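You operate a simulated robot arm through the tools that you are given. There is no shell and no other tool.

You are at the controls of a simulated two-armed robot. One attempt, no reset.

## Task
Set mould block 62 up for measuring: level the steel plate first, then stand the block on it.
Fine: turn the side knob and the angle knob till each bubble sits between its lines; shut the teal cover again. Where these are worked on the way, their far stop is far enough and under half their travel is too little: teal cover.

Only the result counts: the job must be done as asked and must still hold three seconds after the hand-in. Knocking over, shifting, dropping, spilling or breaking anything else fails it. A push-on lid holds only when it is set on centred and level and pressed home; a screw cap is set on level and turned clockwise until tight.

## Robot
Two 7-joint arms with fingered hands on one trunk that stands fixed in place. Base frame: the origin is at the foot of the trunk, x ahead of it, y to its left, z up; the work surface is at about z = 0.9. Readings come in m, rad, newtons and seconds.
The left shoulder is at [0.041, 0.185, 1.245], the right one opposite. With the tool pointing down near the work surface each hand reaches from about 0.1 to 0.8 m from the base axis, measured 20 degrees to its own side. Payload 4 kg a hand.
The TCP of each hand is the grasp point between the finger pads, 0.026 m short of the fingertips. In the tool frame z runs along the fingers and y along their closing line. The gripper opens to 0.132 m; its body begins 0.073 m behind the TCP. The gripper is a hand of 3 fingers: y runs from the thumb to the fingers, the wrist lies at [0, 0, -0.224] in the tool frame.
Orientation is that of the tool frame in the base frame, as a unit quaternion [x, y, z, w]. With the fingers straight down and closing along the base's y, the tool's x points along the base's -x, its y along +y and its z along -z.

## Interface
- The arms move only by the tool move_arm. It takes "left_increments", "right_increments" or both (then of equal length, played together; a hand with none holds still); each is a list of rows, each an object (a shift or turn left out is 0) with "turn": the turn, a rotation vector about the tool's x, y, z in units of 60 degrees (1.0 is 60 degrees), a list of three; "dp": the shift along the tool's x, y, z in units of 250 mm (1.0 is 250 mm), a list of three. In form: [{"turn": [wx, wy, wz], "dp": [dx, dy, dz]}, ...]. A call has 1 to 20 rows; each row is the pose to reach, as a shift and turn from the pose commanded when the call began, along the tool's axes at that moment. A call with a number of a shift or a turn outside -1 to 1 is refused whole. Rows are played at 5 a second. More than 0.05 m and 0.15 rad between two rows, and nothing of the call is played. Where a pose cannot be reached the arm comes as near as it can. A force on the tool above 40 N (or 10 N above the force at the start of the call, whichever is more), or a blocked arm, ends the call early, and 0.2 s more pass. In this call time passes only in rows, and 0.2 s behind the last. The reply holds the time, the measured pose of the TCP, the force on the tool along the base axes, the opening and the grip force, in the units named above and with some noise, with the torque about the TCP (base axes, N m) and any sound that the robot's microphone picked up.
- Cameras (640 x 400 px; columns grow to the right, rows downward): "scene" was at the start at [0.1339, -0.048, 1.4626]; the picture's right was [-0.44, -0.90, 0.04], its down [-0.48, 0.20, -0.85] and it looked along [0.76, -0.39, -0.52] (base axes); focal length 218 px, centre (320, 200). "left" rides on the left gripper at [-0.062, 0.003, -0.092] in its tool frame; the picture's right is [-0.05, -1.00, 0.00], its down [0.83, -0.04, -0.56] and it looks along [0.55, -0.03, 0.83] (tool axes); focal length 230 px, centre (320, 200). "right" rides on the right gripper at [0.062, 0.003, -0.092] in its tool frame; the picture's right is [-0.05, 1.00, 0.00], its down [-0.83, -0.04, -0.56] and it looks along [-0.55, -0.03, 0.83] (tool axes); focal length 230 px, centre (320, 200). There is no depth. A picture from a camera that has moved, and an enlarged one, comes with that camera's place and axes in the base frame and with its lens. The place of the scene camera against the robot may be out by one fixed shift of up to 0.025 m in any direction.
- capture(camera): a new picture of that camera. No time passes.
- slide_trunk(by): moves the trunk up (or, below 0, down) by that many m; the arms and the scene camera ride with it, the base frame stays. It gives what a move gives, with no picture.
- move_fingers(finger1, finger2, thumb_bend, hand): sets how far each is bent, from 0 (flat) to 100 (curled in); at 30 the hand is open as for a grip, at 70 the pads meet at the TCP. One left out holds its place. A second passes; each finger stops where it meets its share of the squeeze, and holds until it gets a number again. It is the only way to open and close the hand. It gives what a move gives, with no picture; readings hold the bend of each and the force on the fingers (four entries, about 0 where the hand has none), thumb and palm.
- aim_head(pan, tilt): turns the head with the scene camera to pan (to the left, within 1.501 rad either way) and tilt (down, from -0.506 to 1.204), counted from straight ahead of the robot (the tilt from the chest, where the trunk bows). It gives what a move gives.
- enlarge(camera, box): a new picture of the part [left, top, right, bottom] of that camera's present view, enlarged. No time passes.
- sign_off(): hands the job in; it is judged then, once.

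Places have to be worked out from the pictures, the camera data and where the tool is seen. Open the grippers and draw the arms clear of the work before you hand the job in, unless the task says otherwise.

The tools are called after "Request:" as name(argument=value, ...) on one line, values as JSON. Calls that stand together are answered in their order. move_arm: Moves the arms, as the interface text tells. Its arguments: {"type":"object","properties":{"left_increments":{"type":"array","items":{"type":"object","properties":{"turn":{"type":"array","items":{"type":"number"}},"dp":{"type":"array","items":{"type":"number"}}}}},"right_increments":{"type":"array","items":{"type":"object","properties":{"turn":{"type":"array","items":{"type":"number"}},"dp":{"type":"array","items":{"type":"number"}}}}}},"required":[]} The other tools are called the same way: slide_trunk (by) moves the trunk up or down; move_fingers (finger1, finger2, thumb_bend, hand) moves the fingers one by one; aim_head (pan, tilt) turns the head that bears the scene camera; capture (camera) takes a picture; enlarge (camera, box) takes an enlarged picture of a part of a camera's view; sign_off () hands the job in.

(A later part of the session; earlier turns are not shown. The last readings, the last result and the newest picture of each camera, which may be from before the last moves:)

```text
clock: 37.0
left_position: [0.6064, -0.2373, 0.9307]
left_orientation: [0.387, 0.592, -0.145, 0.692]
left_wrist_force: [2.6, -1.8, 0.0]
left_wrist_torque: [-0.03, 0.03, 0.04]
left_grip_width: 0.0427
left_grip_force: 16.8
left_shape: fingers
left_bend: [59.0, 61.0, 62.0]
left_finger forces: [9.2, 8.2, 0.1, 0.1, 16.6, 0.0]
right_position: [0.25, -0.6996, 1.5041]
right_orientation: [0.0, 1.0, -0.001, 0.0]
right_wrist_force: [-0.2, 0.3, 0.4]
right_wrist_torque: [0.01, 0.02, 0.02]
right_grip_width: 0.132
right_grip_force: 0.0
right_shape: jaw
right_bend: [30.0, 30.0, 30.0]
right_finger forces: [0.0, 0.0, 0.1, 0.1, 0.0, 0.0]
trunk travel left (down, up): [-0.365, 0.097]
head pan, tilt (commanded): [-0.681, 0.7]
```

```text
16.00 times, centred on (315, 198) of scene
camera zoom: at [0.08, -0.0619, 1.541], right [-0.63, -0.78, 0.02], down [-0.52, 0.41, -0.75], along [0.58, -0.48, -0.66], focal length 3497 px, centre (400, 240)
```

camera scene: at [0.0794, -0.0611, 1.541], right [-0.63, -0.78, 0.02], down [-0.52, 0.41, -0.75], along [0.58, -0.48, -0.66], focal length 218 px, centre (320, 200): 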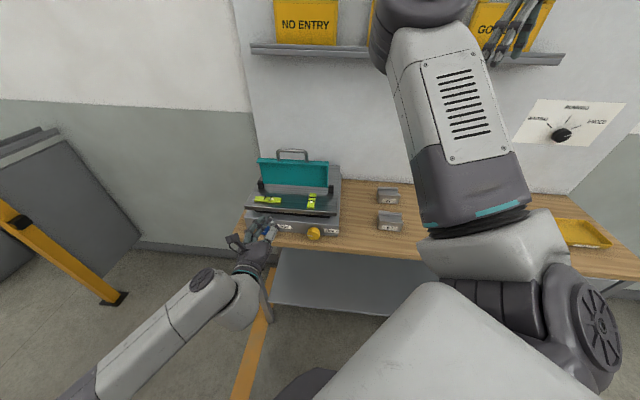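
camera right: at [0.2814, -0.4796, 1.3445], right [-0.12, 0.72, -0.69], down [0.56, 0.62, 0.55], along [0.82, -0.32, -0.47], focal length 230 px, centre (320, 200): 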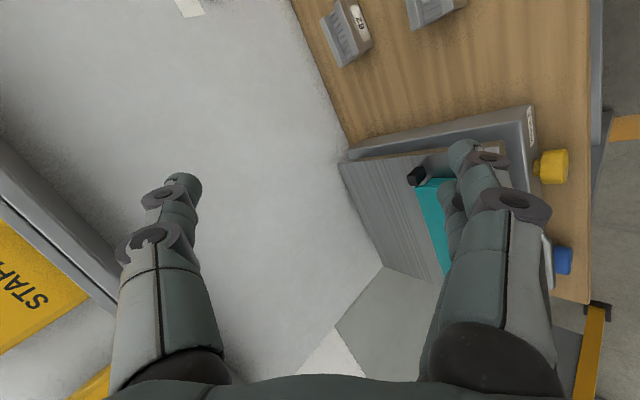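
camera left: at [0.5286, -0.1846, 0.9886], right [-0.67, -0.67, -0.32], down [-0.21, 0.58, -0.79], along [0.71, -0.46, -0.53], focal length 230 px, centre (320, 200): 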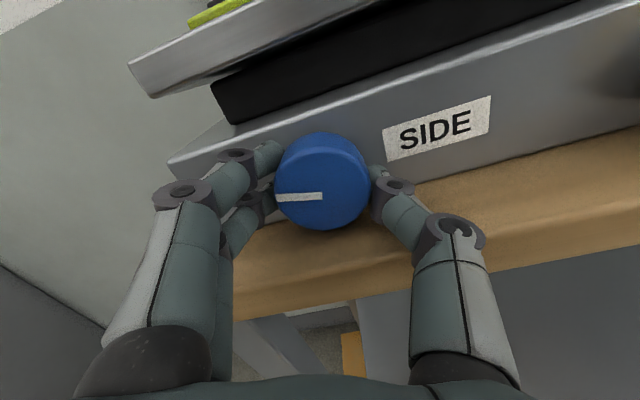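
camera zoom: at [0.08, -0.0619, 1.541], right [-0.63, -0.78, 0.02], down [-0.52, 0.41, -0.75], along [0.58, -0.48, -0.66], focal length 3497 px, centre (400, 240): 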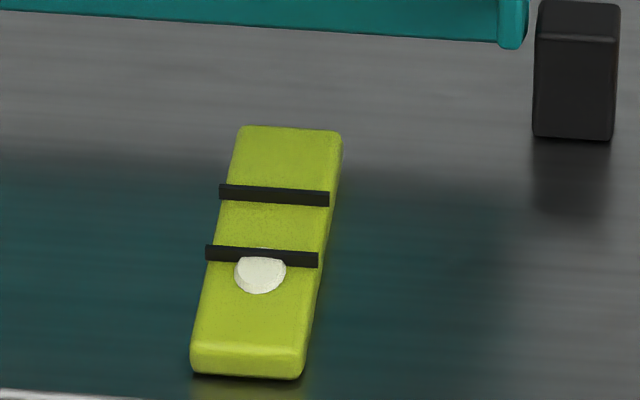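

The knob follows the hand and the SIDE bubble moved the right way: 20° gave about 15 of the 68 px needed, so about 70° more clockwise. I turn another 7° to the table limit, then open and regrip.

Request:
move_arm(left_increments=[{"turn": [0, 0, 0.06]}, {"turn": [0, 0, 0.117]}])

Request:
move_fingers(hand="left", finger1=48, finger2=48, thumb_bend=50)

Request:
enlarge(camera="scene", box=[250, 185, 290, 210])

Request:
capture(camera="left")

```text
clock: 37.6
left_position: [0.6083, -0.2356, 0.9316]
left_orientation: [0.426, 0.565, -0.098, 0.7]
left_wrist_force: [-2.2, -12.3, 3.4]
left_wrist_torque: [-0.06, -0.03, -0.24]
left_grip_width: 0.043
left_grip_force: 16.1
left_shape: fingers
left_bend: [60.0, 61.0, 62.0]
left_finger forces: [7.4, 5.1, 0.1, 0.0, 19.2, 0.0]
right_position: [0.2495, -0.7025, 1.5035]
right_orientation: [0.001, 1.0, 0.0, 0.001]
right_wrist_force: [-0.2, 1.0, -0.1]
right_wrist_torque: [0.03, -0.01, -0.02]
right_grip_width: 0.132
right_grip_force: 0.0
right_shape: jaw
right_bend: [30.0, 30.0, 30.0]
right_finger forces: [0.0, 0.1, 0.0, 0.1, 0.0, 0.1]
trunk travel left (down, up): [-0.365, 0.097]
head pan, tilt (commanded): [-0.681, 0.7]
```

```text
clock: 38.6
left_position: [0.6088, -0.2305, 0.9313]
left_orientation: [0.424, 0.566, -0.099, 0.7]
left_wrist_force: [0.1, 5.1, 11.4]
left_wrist_torque: [-0.05, 0.42, -0.12]
left_grip_width: 0.0666
left_grip_force: 6.0
left_shape: fingers
left_bend: [48.0, 48.0, 51.0]
left_finger forces: [0.1, 0.1, 0.1, 0.1, 11.6, 0.1]
right_position: [0.2479, -0.6985, 1.5042]
right_orientation: [0.001, 1.0, 0.0, 0.001]
right_wrist_force: [-0.4, -0.5, -0.5]
right_wrist_torque: [0.0, 0.03, 0.01]
right_grip_width: 0.1319
right_grip_force: 0.0
right_shape: jaw
right_bend: [30.0, 30.0, 30.0]
right_finger forces: [0.0, 0.0, 0.1, 0.0, 0.1, 0.0]
trunk travel left (down, up): [-0.365, 0.097]
head pan, tilt (commanded): [-0.681, 0.7]
```

```text
16.00 times, centred on (270, 198) of scene
camera zoom: at [0.0782, -0.0601, 1.5411], right [-0.63, -0.78, 0.02], down [-0.52, 0.4, -0.75], along [0.58, -0.48, -0.66], focal length 3497 px, centre (1120, 240)
```

zoom: 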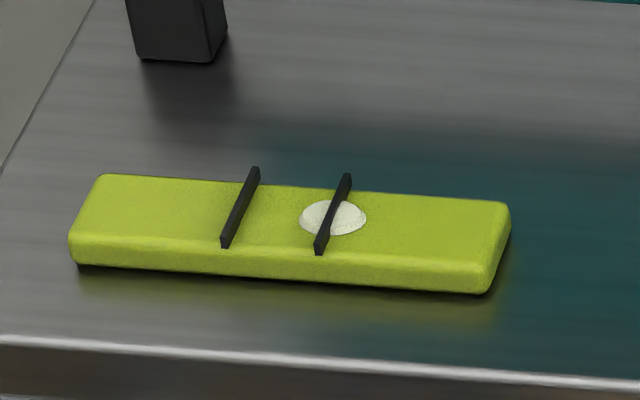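

```text
taken
camera left: at [0.5252, -0.1845, 0.986], right [-0.63, -0.64, -0.43], down [-0.14, 0.65, -0.75], along [0.76, -0.42, -0.5], focal length 230 px, centre (320, 200)
```

left: 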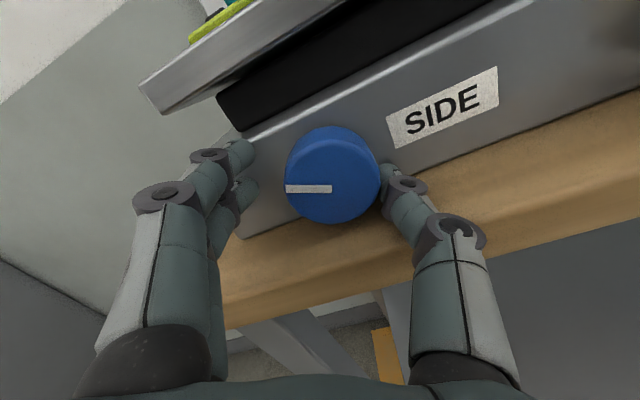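

Opening the thumb pressed it on the table, so I lift slightly and roll back about 31° to nearly level, where the thumb clears.

Request:
move_arm(left_increments=[{"dp": [-0.02, 0.01, 0]}, {"dp": [-0.02, 0.01, 0], "turn": [0, 0, -0.11]}, {"dp": [-0.018, 0.008, 0], "turn": [0, 0, -0.22]}, {"dp": [-0.015, 0.006, 0], "turn": [0, 0, -0.33]}, {"dp": [-0.01, 0.004, 0], "turn": [0, 0, -0.43]}, {"dp": [-0.007, 0.003, 0], "turn": [0, 0, -0.517]}])

Request:
capture(camera="left")

Request:
enlarge(camera="scene", box=[250, 185, 290, 210])

```text
clock: 40.0
left_position: [0.6031, -0.2395, 0.9316]
left_orientation: [0.256, 0.659, -0.288, 0.646]
left_wrist_force: [0.1, 0.0, -0.9]
left_wrist_torque: [0.0, -0.01, -0.03]
left_grip_width: 0.0708
left_grip_force: 0.0
left_shape: fingers
left_bend: [48.0, 48.0, 50.0]
left_finger forces: [0.0, 0.1, 0.0, 0.0, 0.0, 0.0]
right_position: [0.2488, -0.6994, 1.505]
right_orientation: [0.0, 1.0, 0.001, 0.001]
right_wrist_force: [0.2, 0.3, 0.6]
right_wrist_torque: [0.01, -0.02, 0.01]
right_grip_width: 0.1319
right_grip_force: 0.1
right_shape: jaw
right_bend: [30.0, 30.0, 30.0]
right_finger forces: [0.0, 0.1, 0.0, 0.0, 0.0, 0.0]
trunk travel left (down, up): [-0.365, 0.097]
head pan, tilt (commanded): [-0.681, 0.7]
```

```text
taken
camera left: at [0.5437, -0.1681, 0.9927], right [-0.71, -0.7, 0.1], down [-0.45, 0.33, -0.83], along [0.55, -0.63, -0.55], focal length 230 px, centre (320, 200)
```

left: 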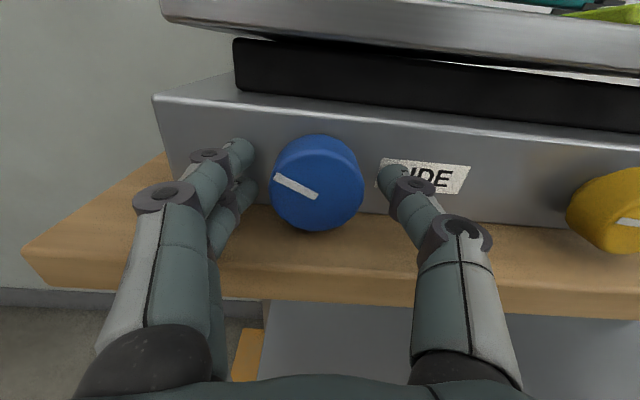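

```text
16.00 times, centred on (270, 198) of scene
camera zoom: at [0.0793, -0.0615, 1.541], right [-0.63, -0.78, 0.02], down [-0.52, 0.41, -0.75], along [0.58, -0.48, -0.66], focal length 3497 px, centre (1120, 240)
```

zoom: 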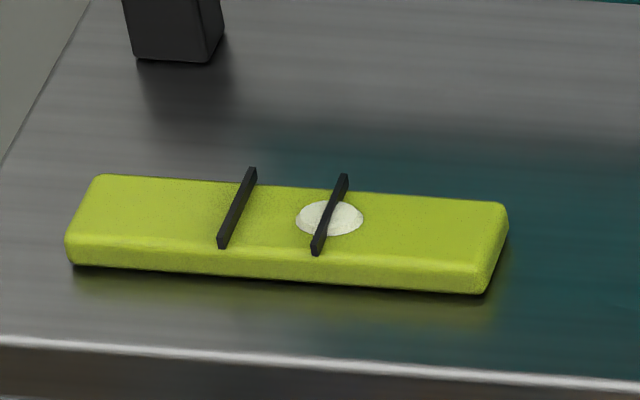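

Knob stayed at +27°, bubble unchanged. I centre 4 mm, regrip, and turn another 30° clockwise.

Request:
move_arm(left_increments=[{"dp": [0, 0.016, 0]}])

Request:
move_fingers(hand="left", finger1=70, finger2=70, thumb_bend=70)

Request:
move_arm(left_increments=[{"turn": [0, 0, 0.1]}, {"turn": [0, 0, 0.2]}, {"turn": [0, 0, 0.3]}, {"turn": [0, 0, 0.4]}, {"turn": [0, 0, 0.5]}])

Request:
enlarge(camera="scene", box=[250, 185, 290, 210])

Request:
capture(camera="left")

```text
clock: 40.4
left_position: [0.608, -0.2348, 0.9323]
left_orientation: [0.255, 0.66, -0.287, 0.646]
left_wrist_force: [-0.3, 0.8, -0.8]
left_wrist_torque: [0.03, -0.02, 0.01]
left_grip_width: 0.071
left_grip_force: 0.0
left_shape: fingers
left_bend: [48.0, 48.0, 50.0]
left_finger forces: [0.0, 0.1, 0.1, 0.0, 0.0, 0.1]
right_position: [0.2506, -0.6995, 1.5033]
right_orientation: [0.001, 1.0, 0.0, 0.001]
right_wrist_force: [-0.3, -0.4, 0.1]
right_wrist_torque: [0.03, 0.04, -0.01]
right_grip_width: 0.132
right_grip_force: 0.0
right_shape: jaw
right_bend: [30.0, 30.0, 30.0]
right_finger forces: [0.0, 0.0, 0.0, 0.1, 0.0, 0.0]
trunk travel left (down, up): [-0.365, 0.097]
head pan, tilt (commanded): [-0.681, 0.7]
```

```text
clock: 41.4
left_position: [0.6084, -0.2365, 0.9319]
left_orientation: [0.256, 0.659, -0.285, 0.647]
left_wrist_force: [-3.2, -7.7, -1.6]
left_wrist_torque: [0.06, 0.03, -0.22]
left_grip_width: 0.043
left_grip_force: 16.3
left_shape: fingers
left_bend: [61.0, 61.0, 61.0]
left_finger forces: [6.5, 6.5, 0.0, 0.1, 20.5, 0.0]
right_position: [0.2491, -0.7007, 1.5031]
right_orientation: [0.001, 1.0, 0.001, 0.001]
right_wrist_force: [-0.6, -0.3, -0.2]
right_wrist_torque: [-0.03, 0.0, -0.02]
right_grip_width: 0.1317
right_grip_force: 0.0
right_shape: jaw
right_bend: [30.0, 30.0, 30.0]
right_finger forces: [0.1, 0.0, 0.1, 0.1, 0.1, 0.0]
trunk travel left (down, up): [-0.365, 0.097]
head pan, tilt (commanded): [-0.681, 0.7]
```

```text
clock: 42.6
left_position: [0.6179, -0.2215, 0.9304]
left_orientation: [0.414, 0.577, -0.112, 0.695]
left_wrist_force: [-17.3, -29.3, -5.5]
left_wrist_torque: [-0.07, 0.98, 0.26]
left_grip_width: 0.0432
left_grip_force: 37.0
left_shape: fingers
left_bend: [67.0, 70.0, 57.0]
left_finger forces: [2.1, 0.0, 0.0, 0.1, 72.0, 0.0]
right_position: [0.2498, -0.7026, 1.5011]
right_orientation: [-0.002, 1.0, 0.001, 0.001]
right_wrist_force: [0.1, -0.8, 0.3]
right_wrist_torque: [-0.01, 0.04, 0.0]
right_grip_width: 0.132
right_grip_force: 0.0
right_shape: jaw
right_bend: [30.0, 30.0, 30.0]
right_finger forces: [0.0, 0.0, 0.0, 0.1, 0.0, 0.0]
trunk travel left (down, up): [-0.365, 0.097]
head pan, tilt (commanded): [-0.681, 0.7]
stopped in row 5 (left hand): the force on the tool passed its limit at 44 N (the readings are from after the stop); the commanded pose is now the measured one
```

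```text
16.00 times, centred on (270, 198) of scene
camera zoom: at [0.0779, -0.0667, 1.5408], right [-0.63, -0.78, 0.01], down [-0.52, 0.41, -0.75], along [0.58, -0.48, -0.66], focal length 3497 px, centre (1120, 240)
```

zoom: 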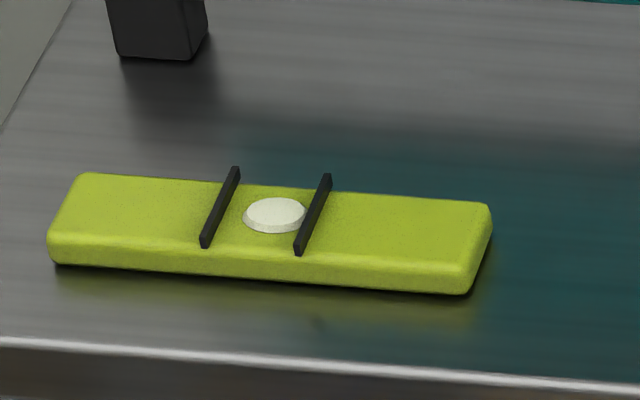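

```text
taken
camera left: at [0.5365, -0.1736, 0.9874], right [-0.65, -0.65, -0.4], down [-0.17, 0.63, -0.76], along [0.74, -0.43, -0.52], focal length 230 px, centre (320, 200)
```

left: 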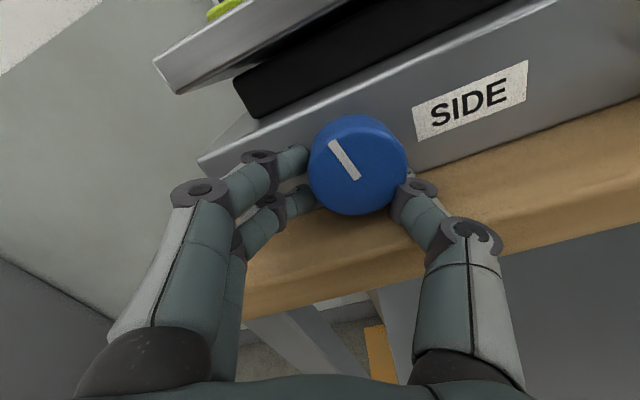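

The bubble is now nearly centred (knob turned more than the hand), but the thumb is jammed against the knob with high force. I open only the two fingers, then shift the hand to the right to relieve the thumb without turning the knob.

Request:
move_fingers(hand="left", finger1=50, finger2=50)

Request:
enlarge(camera="scene", box=[250, 185, 290, 210])

Request:
capture(camera="left")

```text
clock: 43.6
left_position: [0.6189, -0.2218, 0.9295]
left_orientation: [0.413, 0.577, -0.111, 0.696]
left_wrist_force: [-13.4, -37.9, 2.6]
left_wrist_torque: [-0.36, 1.11, 0.49]
left_grip_width: 0.0701
left_grip_force: 38.0
left_shape: fingers
left_bend: [50.0, 50.0, 57.0]
left_finger forces: [0.1, 0.0, 0.1, 0.1, 76.8, 0.0]
right_position: [0.2494, -0.705, 1.5008]
right_orientation: [-0.001, 1.0, 0.002, 0.0]
right_wrist_force: [-0.2, 0.1, -0.5]
right_wrist_torque: [0.0, -0.01, 0.02]
right_grip_width: 0.1318
right_grip_force: 0.1
right_shape: jaw
right_bend: [30.0, 30.0, 30.0]
right_finger forces: [0.1, 0.0, 0.0, 0.0, 0.1, 0.0]
trunk travel left (down, up): [-0.365, 0.097]
head pan, tilt (commanded): [-0.681, 0.7]
```

```text
16.00 times, centred on (270, 198) of scene
camera zoom: at [0.0771, -0.0676, 1.541], right [-0.63, -0.78, 0.01], down [-0.52, 0.41, -0.75], along [0.58, -0.48, -0.66], focal length 3497 px, centre (1120, 240)
```

zoom: 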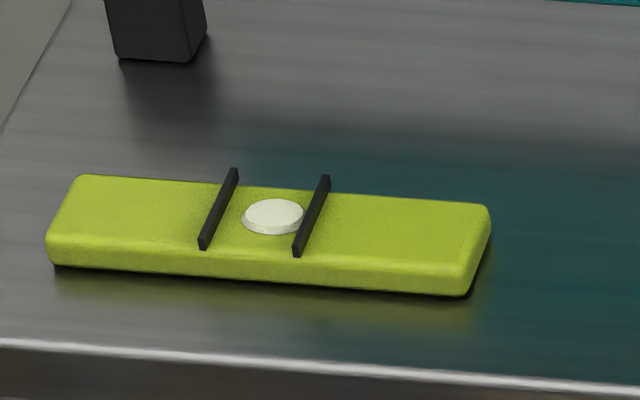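

```text
taken
camera left: at [0.5358, -0.1736, 0.9871], right [-0.65, -0.65, -0.4], down [-0.17, 0.63, -0.76], along [0.74, -0.43, -0.51], focal length 230 px, centre (320, 200)
```

left: 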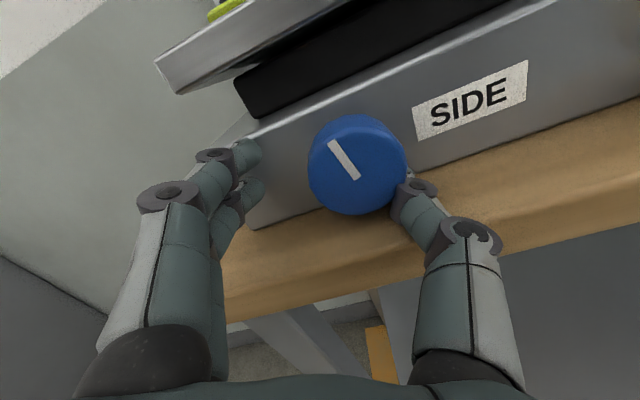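

Fingers are clear; only the thumb still presses. I shift the hand 12 mm toward −s to unload it.

Request:
move_arm(left_increments=[{"dp": [-0.01, -0.02, 0]}, {"dp": [-0.021, -0.043, 0]}])

Request:
enlarge(camera="scene", box=[250, 185, 290, 210])

Request:
capture(camera="left")

```text
clock: 44.1
left_position: [0.6193, -0.2186, 0.9326]
left_orientation: [0.421, 0.573, -0.105, 0.695]
left_wrist_force: [-21.0, -41.7, -5.2]
left_wrist_torque: [-0.41, 0.93, 0.54]
left_grip_width: 0.074
left_grip_force: 37.9
left_shape: fingers
left_bend: [50.0, 50.0, 56.0]
left_finger forces: [0.0, 0.1, 0.1, 0.1, 76.0, 0.1]
right_position: [0.252, -0.703, 1.5017]
right_orientation: [-0.001, 1.0, 0.002, 0.001]
right_wrist_force: [-0.6, 0.4, 0.7]
right_wrist_torque: [-0.01, 0.01, 0.01]
right_grip_width: 0.1319
right_grip_force: 0.2
right_shape: jaw
right_bend: [30.0, 30.0, 30.0]
right_finger forces: [0.1, 0.1, 0.1, 0.0, 0.0, 0.0]
trunk travel left (down, up): [-0.365, 0.097]
head pan, tilt (commanded): [-0.681, 0.7]
stopped in row 2 (left hand): the force on the tool passed its limit at 52 N (the readings are from after the stop); the commanded pose is now the measured one
```

```text
16.00 times, centred on (270, 198) of scene
camera zoom: at [0.0781, -0.0663, 1.5407], right [-0.63, -0.78, 0.01], down [-0.52, 0.41, -0.75], along [0.58, -0.48, -0.66], focal length 3497 px, centre (1120, 240)
```

zoom: 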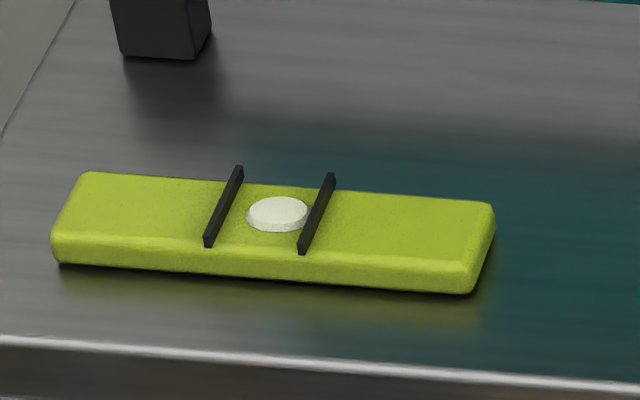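

```text
taken
camera left: at [0.537, -0.172, 0.9888], right [-0.64, -0.64, -0.42], down [-0.15, 0.64, -0.75], along [0.75, -0.42, -0.51], focal length 230 px, centre (320, 200)
```

left: 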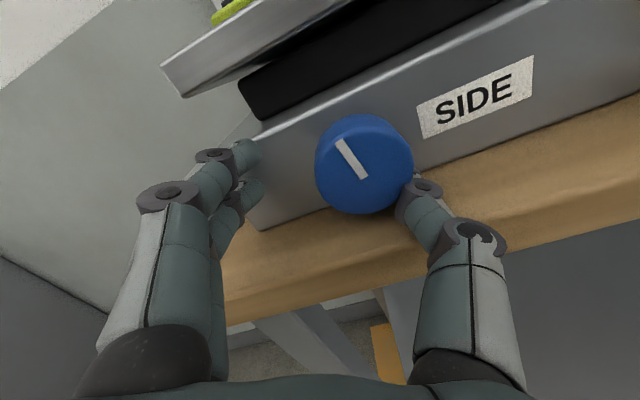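

The force rose instead, so something else may be pushing the arm. I look at the whole arm in the scene view before moving further.

Request:
capture(camera="scene")

Request:
enlarge(camera="scene", box=[200, 180, 340, 320])

Request:
enlarge(camera="left", box=[270, 90, 480, 240])

```text
taken
camera scene: at [0.0781, -0.0663, 1.5407], right [-0.63, -0.78, 0.01], down [-0.52, 0.41, -0.75], along [0.58, -0.48, -0.66], focal length 218 px, centre (320, 200)
```

scene: 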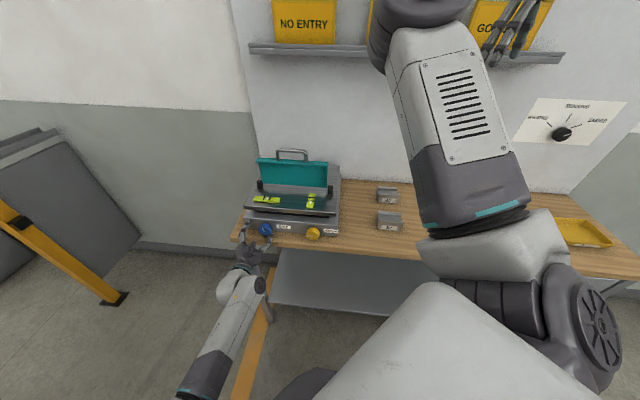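

```text
2.86 times, centred on (270, 250) of scene
camera zoom: at [0.0781, -0.0663, 1.5407], right [-0.63, -0.78, 0.01], down [-0.52, 0.41, -0.75], along [0.58, -0.48, -0.66], focal length 624 px, centre (463, 57)
```

zoom: 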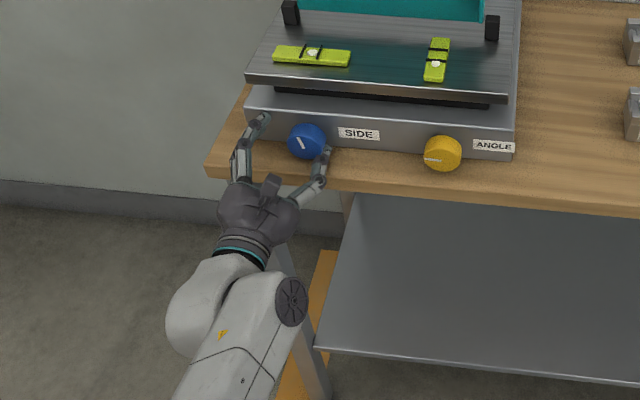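

```text
2.67 times, centred on (375, 165) of left
camera zoom: at [0.537, -0.172, 0.9888], right [-0.64, -0.64, -0.42], down [-0.15, 0.64, -0.75], along [0.75, -0.42, -0.51], focal length 614 px, centre (173, 293)
```

zoom: 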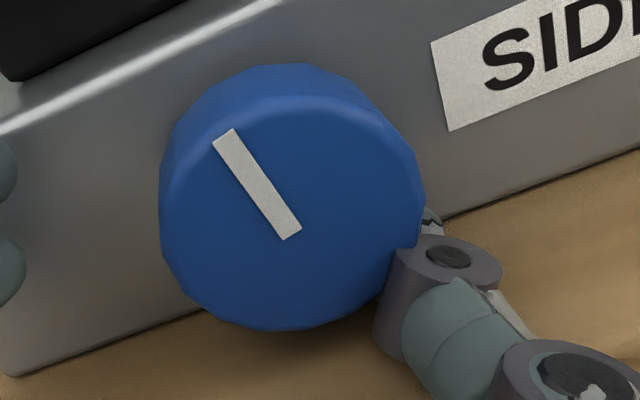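

The thumb alone is wedged against the knob's lower right side. I ease it open by a few units to drop the force without rolling the knob back.

Request:
move_fingers(hand="left", thumb_bend=52)

Request:
capture(camera="left")

Request:
enlarge(camera="scene", box=[250, 185, 290, 210])

```text
clock: 45.1
left_position: [0.6222, -0.2138, 0.9336]
left_orientation: [0.415, 0.575, -0.102, 0.698]
left_wrist_force: [-9.0, -16.7, 13.7]
left_wrist_torque: [-0.65, 0.86, 0.1]
left_grip_width: 0.0798
left_grip_force: 26.7
left_shape: fingers
left_bend: [50.0, 50.0, 46.0]
left_finger forces: [0.0, 0.1, 0.1, 0.0, 53.9, 0.0]
right_position: [0.2487, -0.6994, 1.5038]
right_orientation: [-0.002, 1.0, 0.0, 0.002]
right_wrist_force: [0.7, -0.2, -0.1]
right_wrist_torque: [-0.02, 0.02, 0.04]
right_grip_width: 0.132
right_grip_force: 0.1
right_shape: jaw
right_bend: [30.0, 30.0, 30.0]
right_finger forces: [0.0, 0.0, 0.1, 0.0, 0.0, 0.0]
trunk travel left (down, up): [-0.365, 0.097]
head pan, tilt (commanded): [-0.681, 0.7]
```

```text
taken
camera left: at [0.5385, -0.1668, 0.9898], right [-0.64, -0.65, -0.42], down [-0.16, 0.64, -0.75], along [0.76, -0.41, -0.51], focal length 230 px, centre (320, 200)
```

left: 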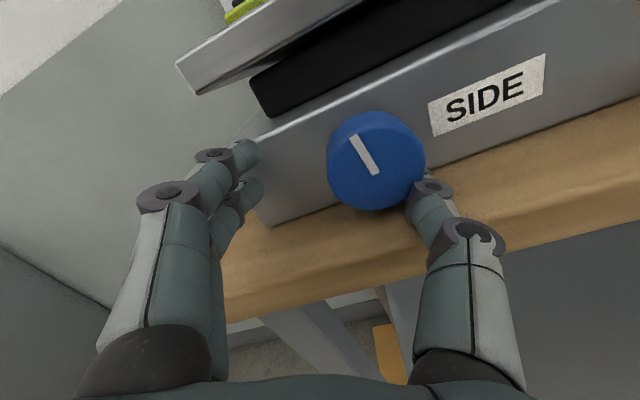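

```text
16.00 times, centred on (270, 198) of scene
camera zoom: at [0.0764, -0.0637, 1.5411], right [-0.63, -0.78, 0.01], down [-0.52, 0.41, -0.75], along [0.58, -0.48, -0.66], focal length 3497 px, centre (1120, 240)
```

zoom: 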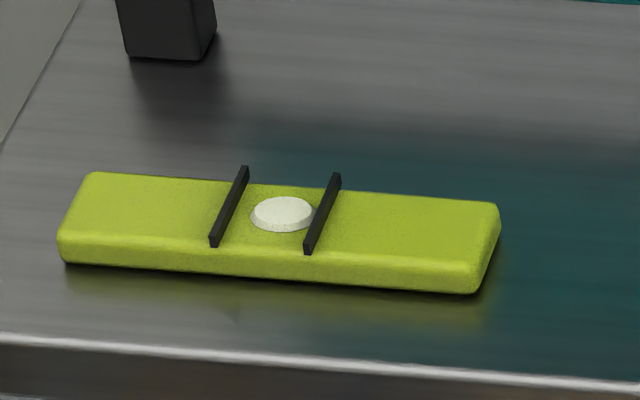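

The thumb is wedged between knob and table. Pulling straight back along the knob axis should free it without turning the knob; the bubble is at +6 px of centre now.

Request:
move_arm(left_increments=[{"dp": [0, 0, -0.06]}, {"dp": [0, 0, -0.14]}, {"dp": [0, 0, -0.24]}])

Request:
capture(camera="left")

Request:
enlarge(camera="scene", box=[250, 185, 290, 210])

Request:
capture(camera="scene")

```text
clock: 45.9
left_position: [0.5788, -0.1727, 0.9332]
left_orientation: [0.415, 0.575, -0.104, 0.697]
left_wrist_force: [-0.2, -0.5, 0.7]
left_wrist_torque: [0.03, 0.0, 0.0]
left_grip_width: 0.0647
left_grip_force: 0.1
left_shape: fingers
left_bend: [50.0, 50.0, 52.0]
left_finger forces: [0.0, 0.0, 0.0, 0.1, 0.1, 0.0]
right_position: [0.2517, -0.6971, 1.5043]
right_orientation: [0.0, 1.0, -0.001, 0.001]
right_wrist_force: [0.0, 0.1, 0.2]
right_wrist_torque: [0.01, 0.01, 0.0]
right_grip_width: 0.1321
right_grip_force: 0.0
right_shape: jaw
right_bend: [30.0, 30.0, 30.0]
right_finger forces: [0.0, 0.1, 0.0, 0.0, 0.1, 0.1]
trunk travel left (down, up): [-0.365, 0.097]
head pan, tilt (commanded): [-0.681, 0.7]
```

```text
taken
camera left: at [0.4956, -0.1252, 0.9885], right [-0.64, -0.65, -0.41], down [-0.16, 0.64, -0.75], along [0.75, -0.41, -0.51], focal length 230 px, centre (320, 200)
```

left: 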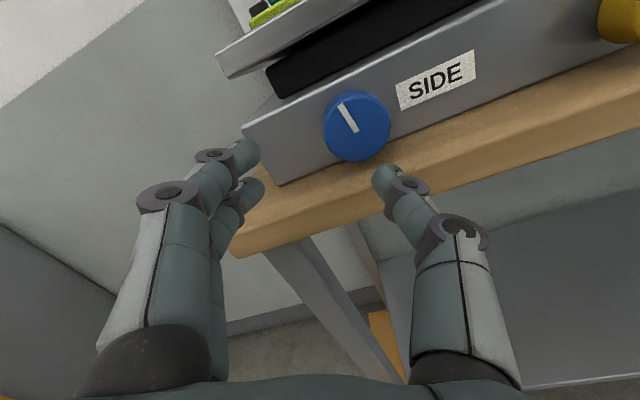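

```text
16.00 times, centred on (270, 198) of scene
camera zoom: at [0.0783, -0.0594, 1.5411], right [-0.63, -0.78, 0.02], down [-0.52, 0.4, -0.75], along [0.58, -0.48, -0.66], focal length 3497 px, centre (1120, 240)
```

zoom: 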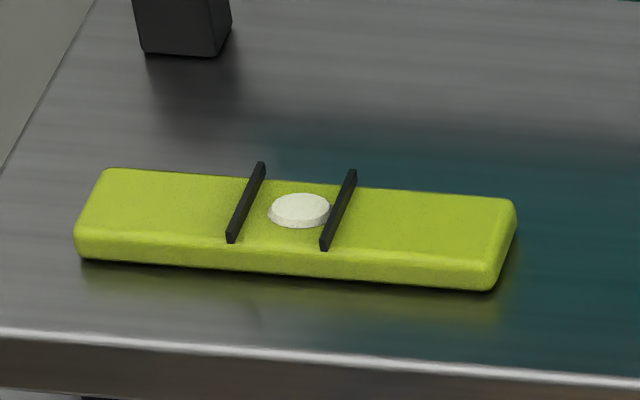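

```text
taken
camera scene: at [0.0783, -0.0594, 1.5411], right [-0.63, -0.78, 0.02], down [-0.52, 0.4, -0.75], along [0.58, -0.48, -0.66], focal length 218 px, centre (320, 200)
```

scene: 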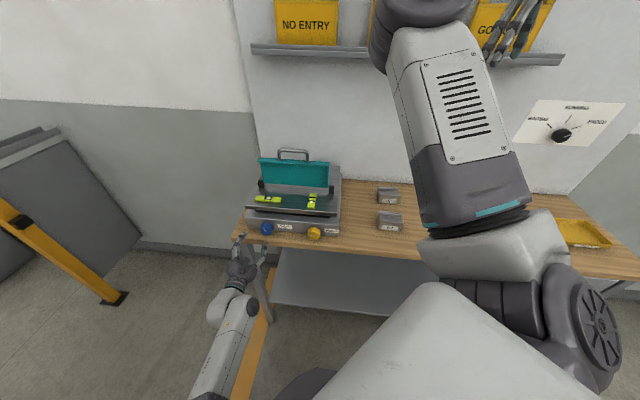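

Freed with zero force, and the SIDE bubble is inside its lines but near the right one; about 10° more would centre it. I roll back level and re-centre on the knob axis, still short of it.

Request:
move_arm(left_increments=[{"dp": [-0.01, -0.018, 0], "turn": [0, 0, -0.1]}, {"dp": [-0.02, -0.037, 0], "turn": [0, 0, -0.2]}, {"dp": [-0.03, -0.055, 0], "turn": [0, 0, -0.3]}, {"dp": [-0.04, -0.074, 0], "turn": [0, 0, -0.4]}, {"dp": [-0.048, -0.0925, 0], "turn": [0, 0, -0.5]}])

Request:
enlarge(camera="left", box=[220, 80, 420, 220])

```text
clock: 47.1
left_position: [0.5602, -0.191, 0.9314]
left_orientation: [0.252, 0.663, -0.281, 0.646]
left_wrist_force: [-0.8, -0.2, 0.5]
left_wrist_torque: [0.03, -0.01, 0.02]
left_grip_width: 0.0643
left_grip_force: 0.2
left_shape: fingers
left_bend: [50.0, 50.0, 52.0]
left_finger forces: [0.0, 0.0, 0.0, 0.1, 0.1, 0.1]
right_position: [0.2521, -0.6989, 1.5048]
right_orientation: [-0.001, 1.0, 0.001, 0.0]
right_wrist_force: [0.3, -0.3, 0.3]
right_wrist_torque: [0.02, 0.02, -0.01]
right_grip_width: 0.1318
right_grip_force: 0.1
right_shape: jaw
right_bend: [30.0, 30.0, 30.0]
right_finger forces: [0.0, 0.0, 0.0, 0.1, 0.0, 0.0]
trunk travel left (down, up): [-0.365, 0.097]
head pan, tilt (commanded): [-0.681, 0.7]
```

```text
2.86 times, centred on (320, 150) of left
camera zoom: at [0.4998, -0.121, 0.9936], right [-0.69, -0.71, 0.1], down [-0.46, 0.33, -0.82], along [0.55, -0.62, -0.56], focal length 657 px, centre (320, 343)
```

zoom: 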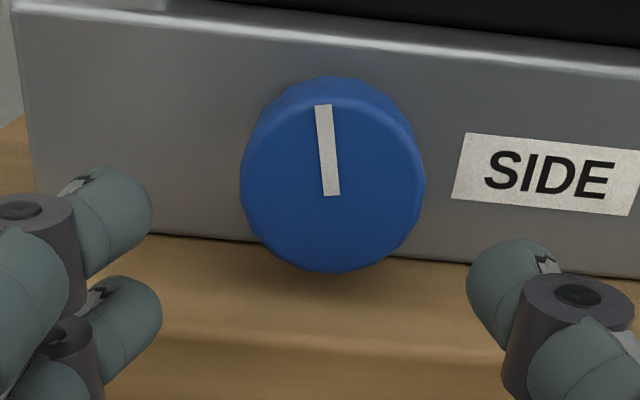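

Aligned again (TCP n=0.531, s=0.261). I open slightly, advance onto the knob, close, and turn 12° more clockwise.

Request:
move_fingers(hand="left", finger1=46, finger2=46, thumb_bend=46)

Request:
move_arm(left_increments=[{"dp": [0, 0, 0.085]}, {"dp": [0, 0, 0.17]}, {"dp": [0, 0, 0.252]}])

Request:
move_fingers(hand="left", finger1=70, finger2=70, thumb_bend=70)

Request:
move_arm(left_increments=[{"turn": [0, 0, 0.07]}, {"turn": [0, 0, 0.14]}, {"turn": [0, 0, 0.2]}])

Request:
enlarge(camera="scene", box=[250, 185, 290, 210])

Request:
capture(camera="left")

```text
clock: 48.1
left_position: [0.5605, -0.1908, 0.9323]
left_orientation: [0.251, 0.664, -0.28, 0.647]
left_wrist_force: [0.3, 0.4, -0.6]
left_wrist_torque: [0.0, -0.02, -0.01]
left_grip_width: 0.0807
left_grip_force: 0.1
left_shape: fingers
left_bend: [46.0, 46.0, 46.0]
left_finger forces: [0.0, 0.0, 0.0, 0.0, 0.1, 0.0]
right_position: [0.2513, -0.6982, 1.5051]
right_orientation: [-0.001, 1.0, 0.0, 0.001]
right_wrist_force: [-0.4, 0.6, -0.6]
right_wrist_torque: [-0.01, 0.03, -0.01]
right_grip_width: 0.1318
right_grip_force: 0.2
right_shape: jaw
right_bend: [30.0, 30.0, 30.0]
right_finger forces: [0.0, 0.0, 0.0, 0.0, 0.0, 0.0]
trunk travel left (down, up): [-0.365, 0.097]
head pan, tilt (commanded): [-0.681, 0.7]
```

```text
clock: 48.7
left_position: [0.5889, -0.1857, 0.9053]
left_orientation: [0.257, 0.676, -0.263, 0.639]
left_wrist_force: [-15.4, 18.3, 7.3]
left_wrist_torque: [-0.41, 0.14, -1.19]
left_grip_width: 0.0825
left_grip_force: 11.9
left_shape: fingers
left_bend: [46.0, 46.0, 46.0]
left_finger forces: [0.1, 0.0, 0.0, 0.0, 23.8, 0.1]
right_position: [0.2494, -0.6939, 1.5051]
right_orientation: [-0.001, 1.0, -0.001, 0.0]
right_wrist_force: [0.5, -0.1, 1.0]
right_wrist_torque: [0.0, -0.01, 0.01]
right_grip_width: 0.1319
right_grip_force: 0.1
right_shape: jaw
right_bend: [30.0, 30.0, 30.0]
right_finger forces: [0.1, 0.1, 0.1, 0.1, 0.0, 0.1]
trunk travel left (down, up): [-0.365, 0.097]
head pan, tilt (commanded): [-0.681, 0.7]
stopped in row 2 (left hand): the force on the tool passed its limit at 114 N (the readings are from after the stop); the commanded pose is now the measured one
```

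```text
clock: 49.7
left_position: [0.5904, -0.1882, 0.9025]
left_orientation: [0.258, 0.677, -0.263, 0.637]
left_wrist_force: [0.0, -0.2, -0.9]
left_wrist_torque: [0.05, 0.0, -0.02]
left_grip_width: 0.0063
left_grip_force: 0.1
left_shape: fingers
left_bend: [70.0, 70.0, 70.0]
left_finger forces: [0.0, 0.0, 0.1, 0.1, 0.1, 0.0]
right_position: [0.2524, -0.6992, 1.5032]
right_orientation: [-0.001, 1.0, 0.001, 0.0]
right_wrist_force: [-0.5, -0.2, 1.2]
right_wrist_torque: [0.0, -0.01, 0.05]
right_grip_width: 0.1318
right_grip_force: 0.1
right_shape: jaw
right_bend: [30.0, 30.0, 30.0]
right_finger forces: [0.1, 0.1, 0.0, 0.0, 0.0, 0.1]
trunk travel left (down, up): [-0.365, 0.097]
head pan, tilt (commanded): [-0.681, 0.7]
```

```text
clock: 50.5
left_position: [0.5928, -0.182, 0.9031]
left_orientation: [0.329, 0.646, -0.19, 0.662]
left_wrist_force: [0.9, 0.1, -0.9]
left_wrist_torque: [-0.01, 0.0, 0.03]
left_grip_width: 0.0063
left_grip_force: 0.1
left_shape: fingers
left_bend: [70.0, 70.0, 70.0]
left_finger forces: [0.0, 0.1, 0.0, 0.0, 0.1, 0.1]
right_position: [0.2517, -0.6983, 1.5036]
right_orientation: [-0.001, 1.0, 0.0, 0.0]
right_wrist_force: [0.5, -0.1, -1.1]
right_wrist_torque: [0.0, 0.0, -0.01]
right_grip_width: 0.1316
right_grip_force: 0.1
right_shape: jaw
right_bend: [30.0, 30.0, 30.0]
right_finger forces: [0.0, 0.0, 0.0, 0.0, 0.0, 0.1]
trunk travel left (down, up): [-0.365, 0.097]
head pan, tilt (commanded): [-0.681, 0.7]
```

```text
16.00 times, centred on (270, 198) of scene
camera zoom: at [0.0795, -0.0612, 1.541], right [-0.63, -0.78, 0.02], down [-0.52, 0.41, -0.75], along [0.58, -0.48, -0.66], focal length 3497 px, centre (1120, 240)
```

zoom: 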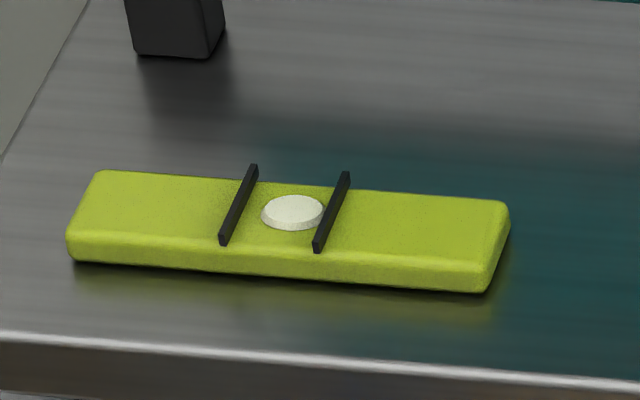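

```text
taken
camera left: at [0.5227, -0.1277, 0.9675], right [-0.68, -0.72, -0.14], down [-0.36, 0.49, -0.79], along [0.64, -0.49, -0.59], focal length 230 px, centre (320, 200)
```

left: 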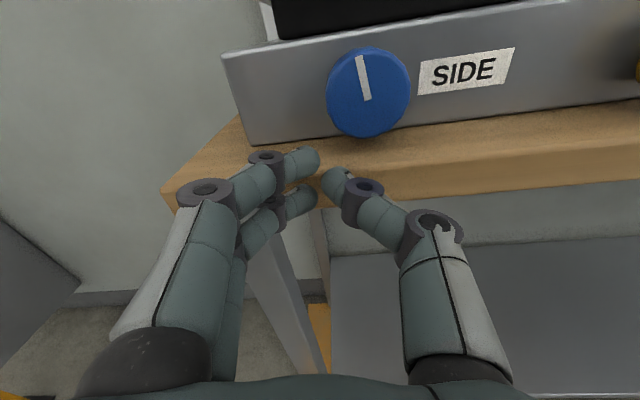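

The advance went wrong: the arm dropped and shifted sideways, the thumb met the bench edge, and the hand closed on air. Forces are now zero and the bubble is unchanged. I look at the whole left arm to find what diverts it.

Request:
aim_head(pan=-0.3, tilt=1.0)

Request:
capture(camera="scene")

Request:
capture(camera="right")

```text
clock: 51.4
left_position: [0.5926, -0.1837, 0.9007]
left_orientation: [0.33, 0.646, -0.192, 0.661]
left_wrist_force: [0.2, 0.9, -0.3]
left_wrist_torque: [0.02, 0.0, -0.02]
left_grip_width: 0.0064
left_grip_force: 0.0
left_shape: fingers
left_bend: [70.0, 70.0, 70.0]
left_finger forces: [0.0, 0.0, 0.0, 0.1, 0.1, 0.0]
right_position: [0.2522, -0.6974, 1.5025]
right_orientation: [-0.001, 1.0, 0.001, 0.001]
right_wrist_force: [0.8, 0.4, 0.2]
right_wrist_torque: [-0.01, 0.01, 0.0]
right_grip_width: 0.1319
right_grip_force: 0.1
right_shape: jaw
right_bend: [30.0, 30.0, 30.0]
right_finger forces: [0.0, 0.1, 0.0, 0.1, 0.0, 0.0]
trunk travel left (down, up): [-0.365, 0.097]
head pan, tilt (commanded): [-0.3, 1.0]
```

```text
taken
camera scene: at [0.0795, -0.0286, 1.5177], right [-0.3, -0.95, 0.01], down [-0.82, 0.25, -0.52], along [0.49, -0.16, -0.85], focal length 218 px, centre (320, 200)
```

scene: 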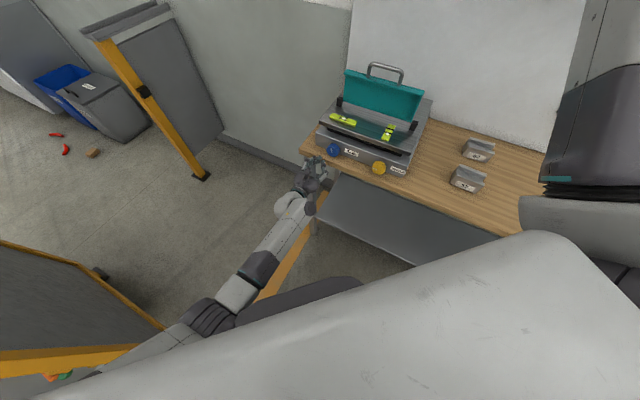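

```text
taken
camera right: at [0.1905, -0.6949, 1.5952], right [0.05, 1.0, 0.0], down [0.83, -0.04, 0.56], along [0.56, -0.03, -0.83], focal length 230 px, centre (320, 200)
```

right: 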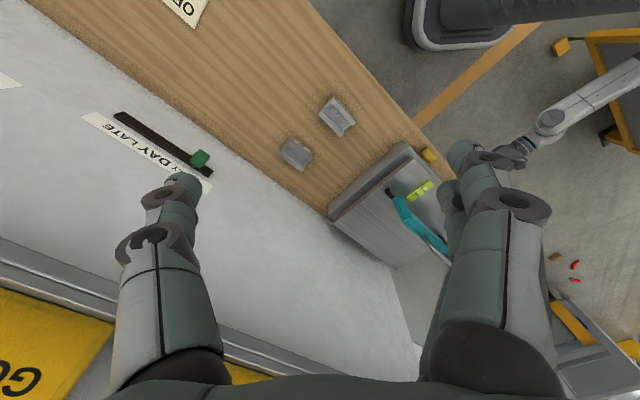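

Request:
enlarge(camera="scene", box=[40, 180, 340, 400])

Request:
aim_head(pan=0.3, tilt=1.0)

Request:
capture(camera="scene")

```text
1.82 times, centred on (190, 290) of scene
camera zoom: at [0.0795, -0.0286, 1.5177], right [-0.3, -0.95, 0.01], down [-0.82, 0.25, -0.52], along [0.49, -0.16, -0.85], focal length 397 px, centre (556, 36)
```

zoom: 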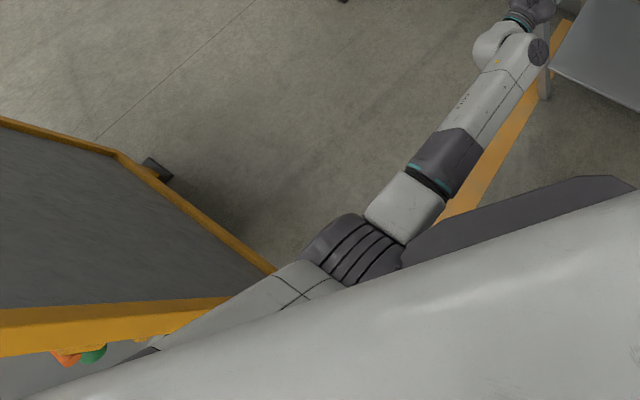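

```text
clock: 52.4
left_position: [0.591, -0.184, 0.899]
left_orientation: [0.33, 0.647, -0.192, 0.661]
left_wrist_force: [0.1, -0.4, -0.3]
left_wrist_torque: [-0.03, -0.02, 0.0]
left_grip_width: 0.0061
left_grip_force: 0.0
left_shape: fingers
left_bend: [70.0, 70.0, 70.0]
left_finger forces: [0.0, 0.1, 0.0, 0.1, 0.0, 0.0]
right_position: [0.2521, -0.6973, 1.5037]
right_orientation: [-0.001, 1.0, 0.001, 0.0]
right_wrist_force: [-0.6, -0.7, 0.0]
right_wrist_torque: [-0.02, 0.0, 0.03]
right_grip_width: 0.1318
right_grip_force: 0.1
right_shape: jaw
right_bend: [30.0, 30.0, 30.0]
right_finger forces: [0.0, 0.1, 0.0, 0.0, 0.0, 0.1]
trunk travel left (down, up): [-0.365, 0.097]
head pan, tilt (commanded): [0.3, 1.0]
```

```text
taken
camera scene: at [0.0795, 0.0126, 1.5176], right [0.29, -0.96, -0.01], down [-0.82, -0.25, -0.52], along [0.49, 0.16, -0.85], focal length 218 px, centre (320, 200)
```

scene: 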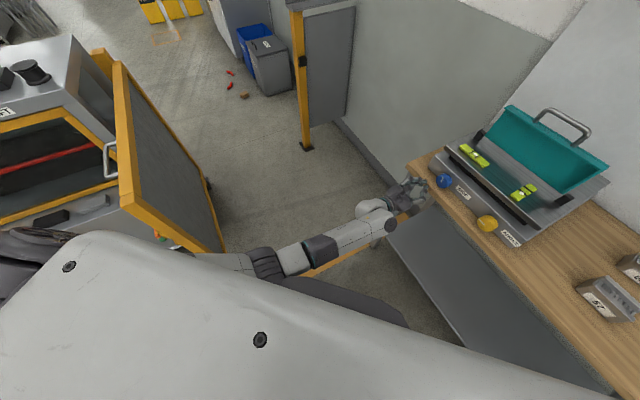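

I check the clearance between the left upper arm/elbow and the open machine door on the left.

Request:
enlarge(camera="scene", box=[80, 40, 440, 300])

Request:
enlarge(camera="scene", box=[170, 180, 330, 300])

Request:
enlarge(camera="right", box=[440, 0, 640, 200])

```text
1.54 times, centred on (260, 170) of scene
camera zoom: at [0.0795, 0.0126, 1.5176], right [0.29, -0.96, -0.01], down [-0.82, -0.25, -0.52], along [0.49, 0.16, -0.85], focal length 336 px, centre (412, 246)
```

zoom: 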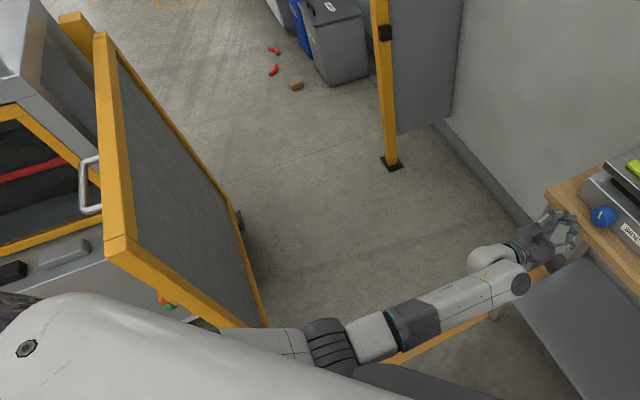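

```text
3.33 times, centred on (250, 240) of scene
camera zoom: at [0.0795, 0.0126, 1.5176], right [0.29, -0.96, -0.01], down [-0.82, -0.25, -0.52], along [0.49, 0.16, -0.85], focal length 728 px, centre (553, 67)
```

zoom: 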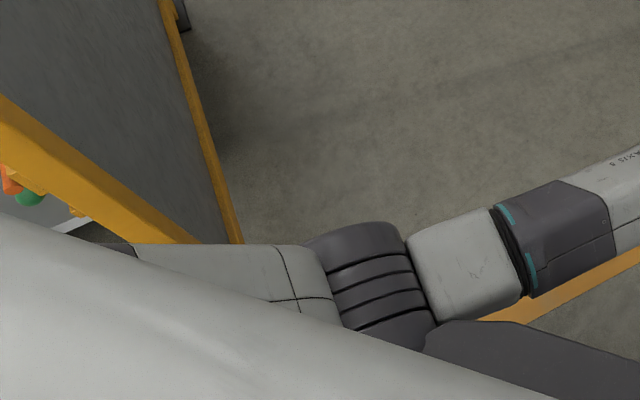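

```text
2.00 times, centred on (540, 100) of right
camera zoom: at [0.1905, -0.6949, 1.5952], right [0.05, 1.0, 0.0], down [0.83, -0.04, 0.56], along [0.56, -0.03, -0.83], focal length 460 px, centre (-120, 400)
```

zoom: 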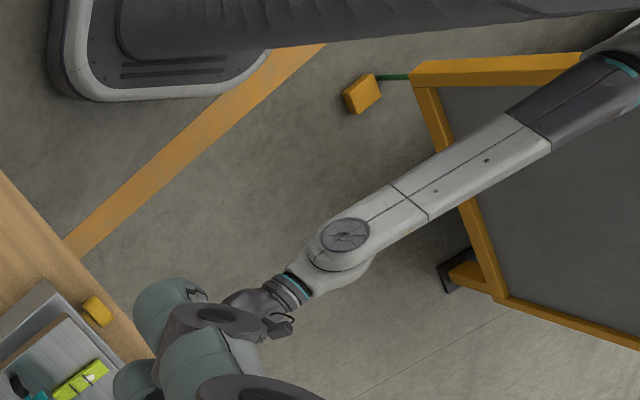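

The door is well clear (about 0.4 m); the deviation comes from the wrist being straight in line with the forearm (singular pose). I back off, raise the hand and level its roll, then lower the trunk so the elbow bends more.

Request:
move_arm(left_increments=[{"dp": [-0.05, 0, -0.1], "turn": [0, 0, 0]}, {"dp": [-0.13, 0, -0.2], "turn": [0, 0, -0.04]}, {"dp": [-0.25, -0.005, -0.2], "turn": [0, 0, -0.09]}, {"dp": [-0.37, -0.01, -0.2], "turn": [0, 0, -0.14]}, {"dp": [-0.491, -0.016, -0.2], "turn": [0, 0, -0.18]}])

Request:
slide_trunk(by=-0.09)

Request:
aim_head(pan=-0.6, tilt=0.7)

Request:
capture(camera="scene")

Request:
capture(camera="left")

```text
clock: 53.5
left_position: [0.5452, -0.1109, 0.9493]
left_orientation: [0.331, 0.686, -0.187, 0.62]
left_wrist_force: [0.0, 0.3, -0.6]
left_wrist_torque: [0.02, -0.01, 0.01]
left_grip_width: 0.0059
left_grip_force: 0.0
left_shape: fingers
left_bend: [70.0, 70.0, 70.0]
left_finger forces: [0.0, 0.0, 0.0, 0.0, 0.0, 0.0]
right_position: [0.2507, -0.6973, 1.5041]
right_orientation: [-0.001, 1.0, 0.0, 0.001]
right_wrist_force: [-1.5, -0.7, 0.0]
right_wrist_torque: [-0.01, -0.01, 0.02]
right_grip_width: 0.1317
right_grip_force: 0.1
right_shape: jaw
right_bend: [30.0, 30.0, 30.0]
right_finger forces: [0.0, 0.0, 0.0, 0.0, 0.0, 0.1]
trunk travel left (down, up): [-0.365, 0.097]
head pan, tilt (commanded): [0.3, 1.0]
stopped in row 5 (left hand): the arm was blocked; the commanded pose is now the measured one
```

```text
clock: 54.8
left_position: [0.547, -0.1059, 0.8583]
left_orientation: [0.336, 0.686, -0.182, 0.619]
left_wrist_force: [0.2, -0.4, 0.2]
left_wrist_torque: [-0.01, 0.0, 0.01]
left_grip_width: 0.0059
left_grip_force: 0.1
left_shape: fingers
left_bend: [70.0, 70.0, 70.0]
left_finger forces: [0.0, 0.1, 0.0, 0.0, 0.0, 0.0]
right_position: [0.2517, -0.6986, 1.4138]
right_orientation: [-0.001, 1.0, 0.0, 0.002]
right_wrist_force: [0.6, -0.1, 1.2]
right_wrist_torque: [0.01, 0.0, 0.03]
right_grip_width: 0.132
right_grip_force: 0.1
right_shape: jaw
right_bend: [30.0, 30.0, 30.0]
right_finger forces: [0.0, 0.0, 0.0, 0.0, 0.0, 0.1]
trunk travel left (down, up): [-0.275, 0.187]
head pan, tilt (commanded): [0.3, 1.0]
```

```text
clock: 56.0
left_position: [0.5443, -0.1058, 0.8547]
left_orientation: [0.336, 0.687, -0.185, 0.618]
left_wrist_force: [1.1, 1.0, -0.9]
left_wrist_torque: [0.03, -0.02, -0.01]
left_grip_width: 0.0059
left_grip_force: 0.1
left_shape: fingers
left_bend: [70.0, 70.0, 70.0]
left_finger forces: [0.0, 0.0, 0.0, 0.1, 0.1, 0.0]
right_position: [0.2517, -0.6988, 1.4145]
right_orientation: [-0.001, 1.0, 0.001, 0.001]
right_wrist_force: [0.5, -0.1, 1.2]
right_wrist_torque: [-0.01, 0.02, 0.01]
right_grip_width: 0.1321
right_grip_force: 0.0
right_shape: jaw
right_bend: [30.0, 30.0, 30.0]
right_finger forces: [0.0, 0.0, 0.0, 0.0, 0.0, 0.1]
trunk travel left (down, up): [-0.275, 0.187]
head pan, tilt (commanded): [-0.6, 0.7]
```

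```text
taken
camera scene: at [0.1195, -0.0558, 1.4429], right [-0.56, -0.83, 0.05], down [-0.6, 0.36, -0.71], along [0.57, -0.43, -0.7], focal length 218 px, centre (320, 200)
```

scene: 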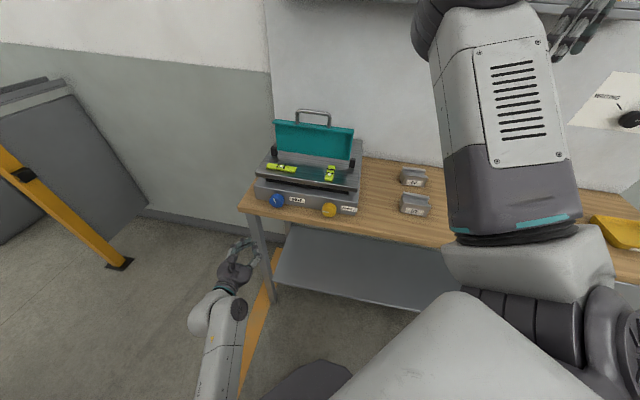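

```text
taken
camera left: at [0.4822, -0.0571, 0.9306], right [-0.69, -0.72, -0.11], down [-0.44, 0.53, -0.72], along [0.58, -0.45, -0.68], focal length 230 px, centre (320, 200)
```

left: 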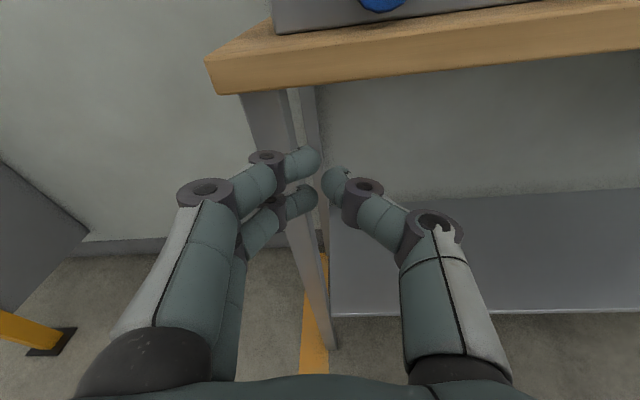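

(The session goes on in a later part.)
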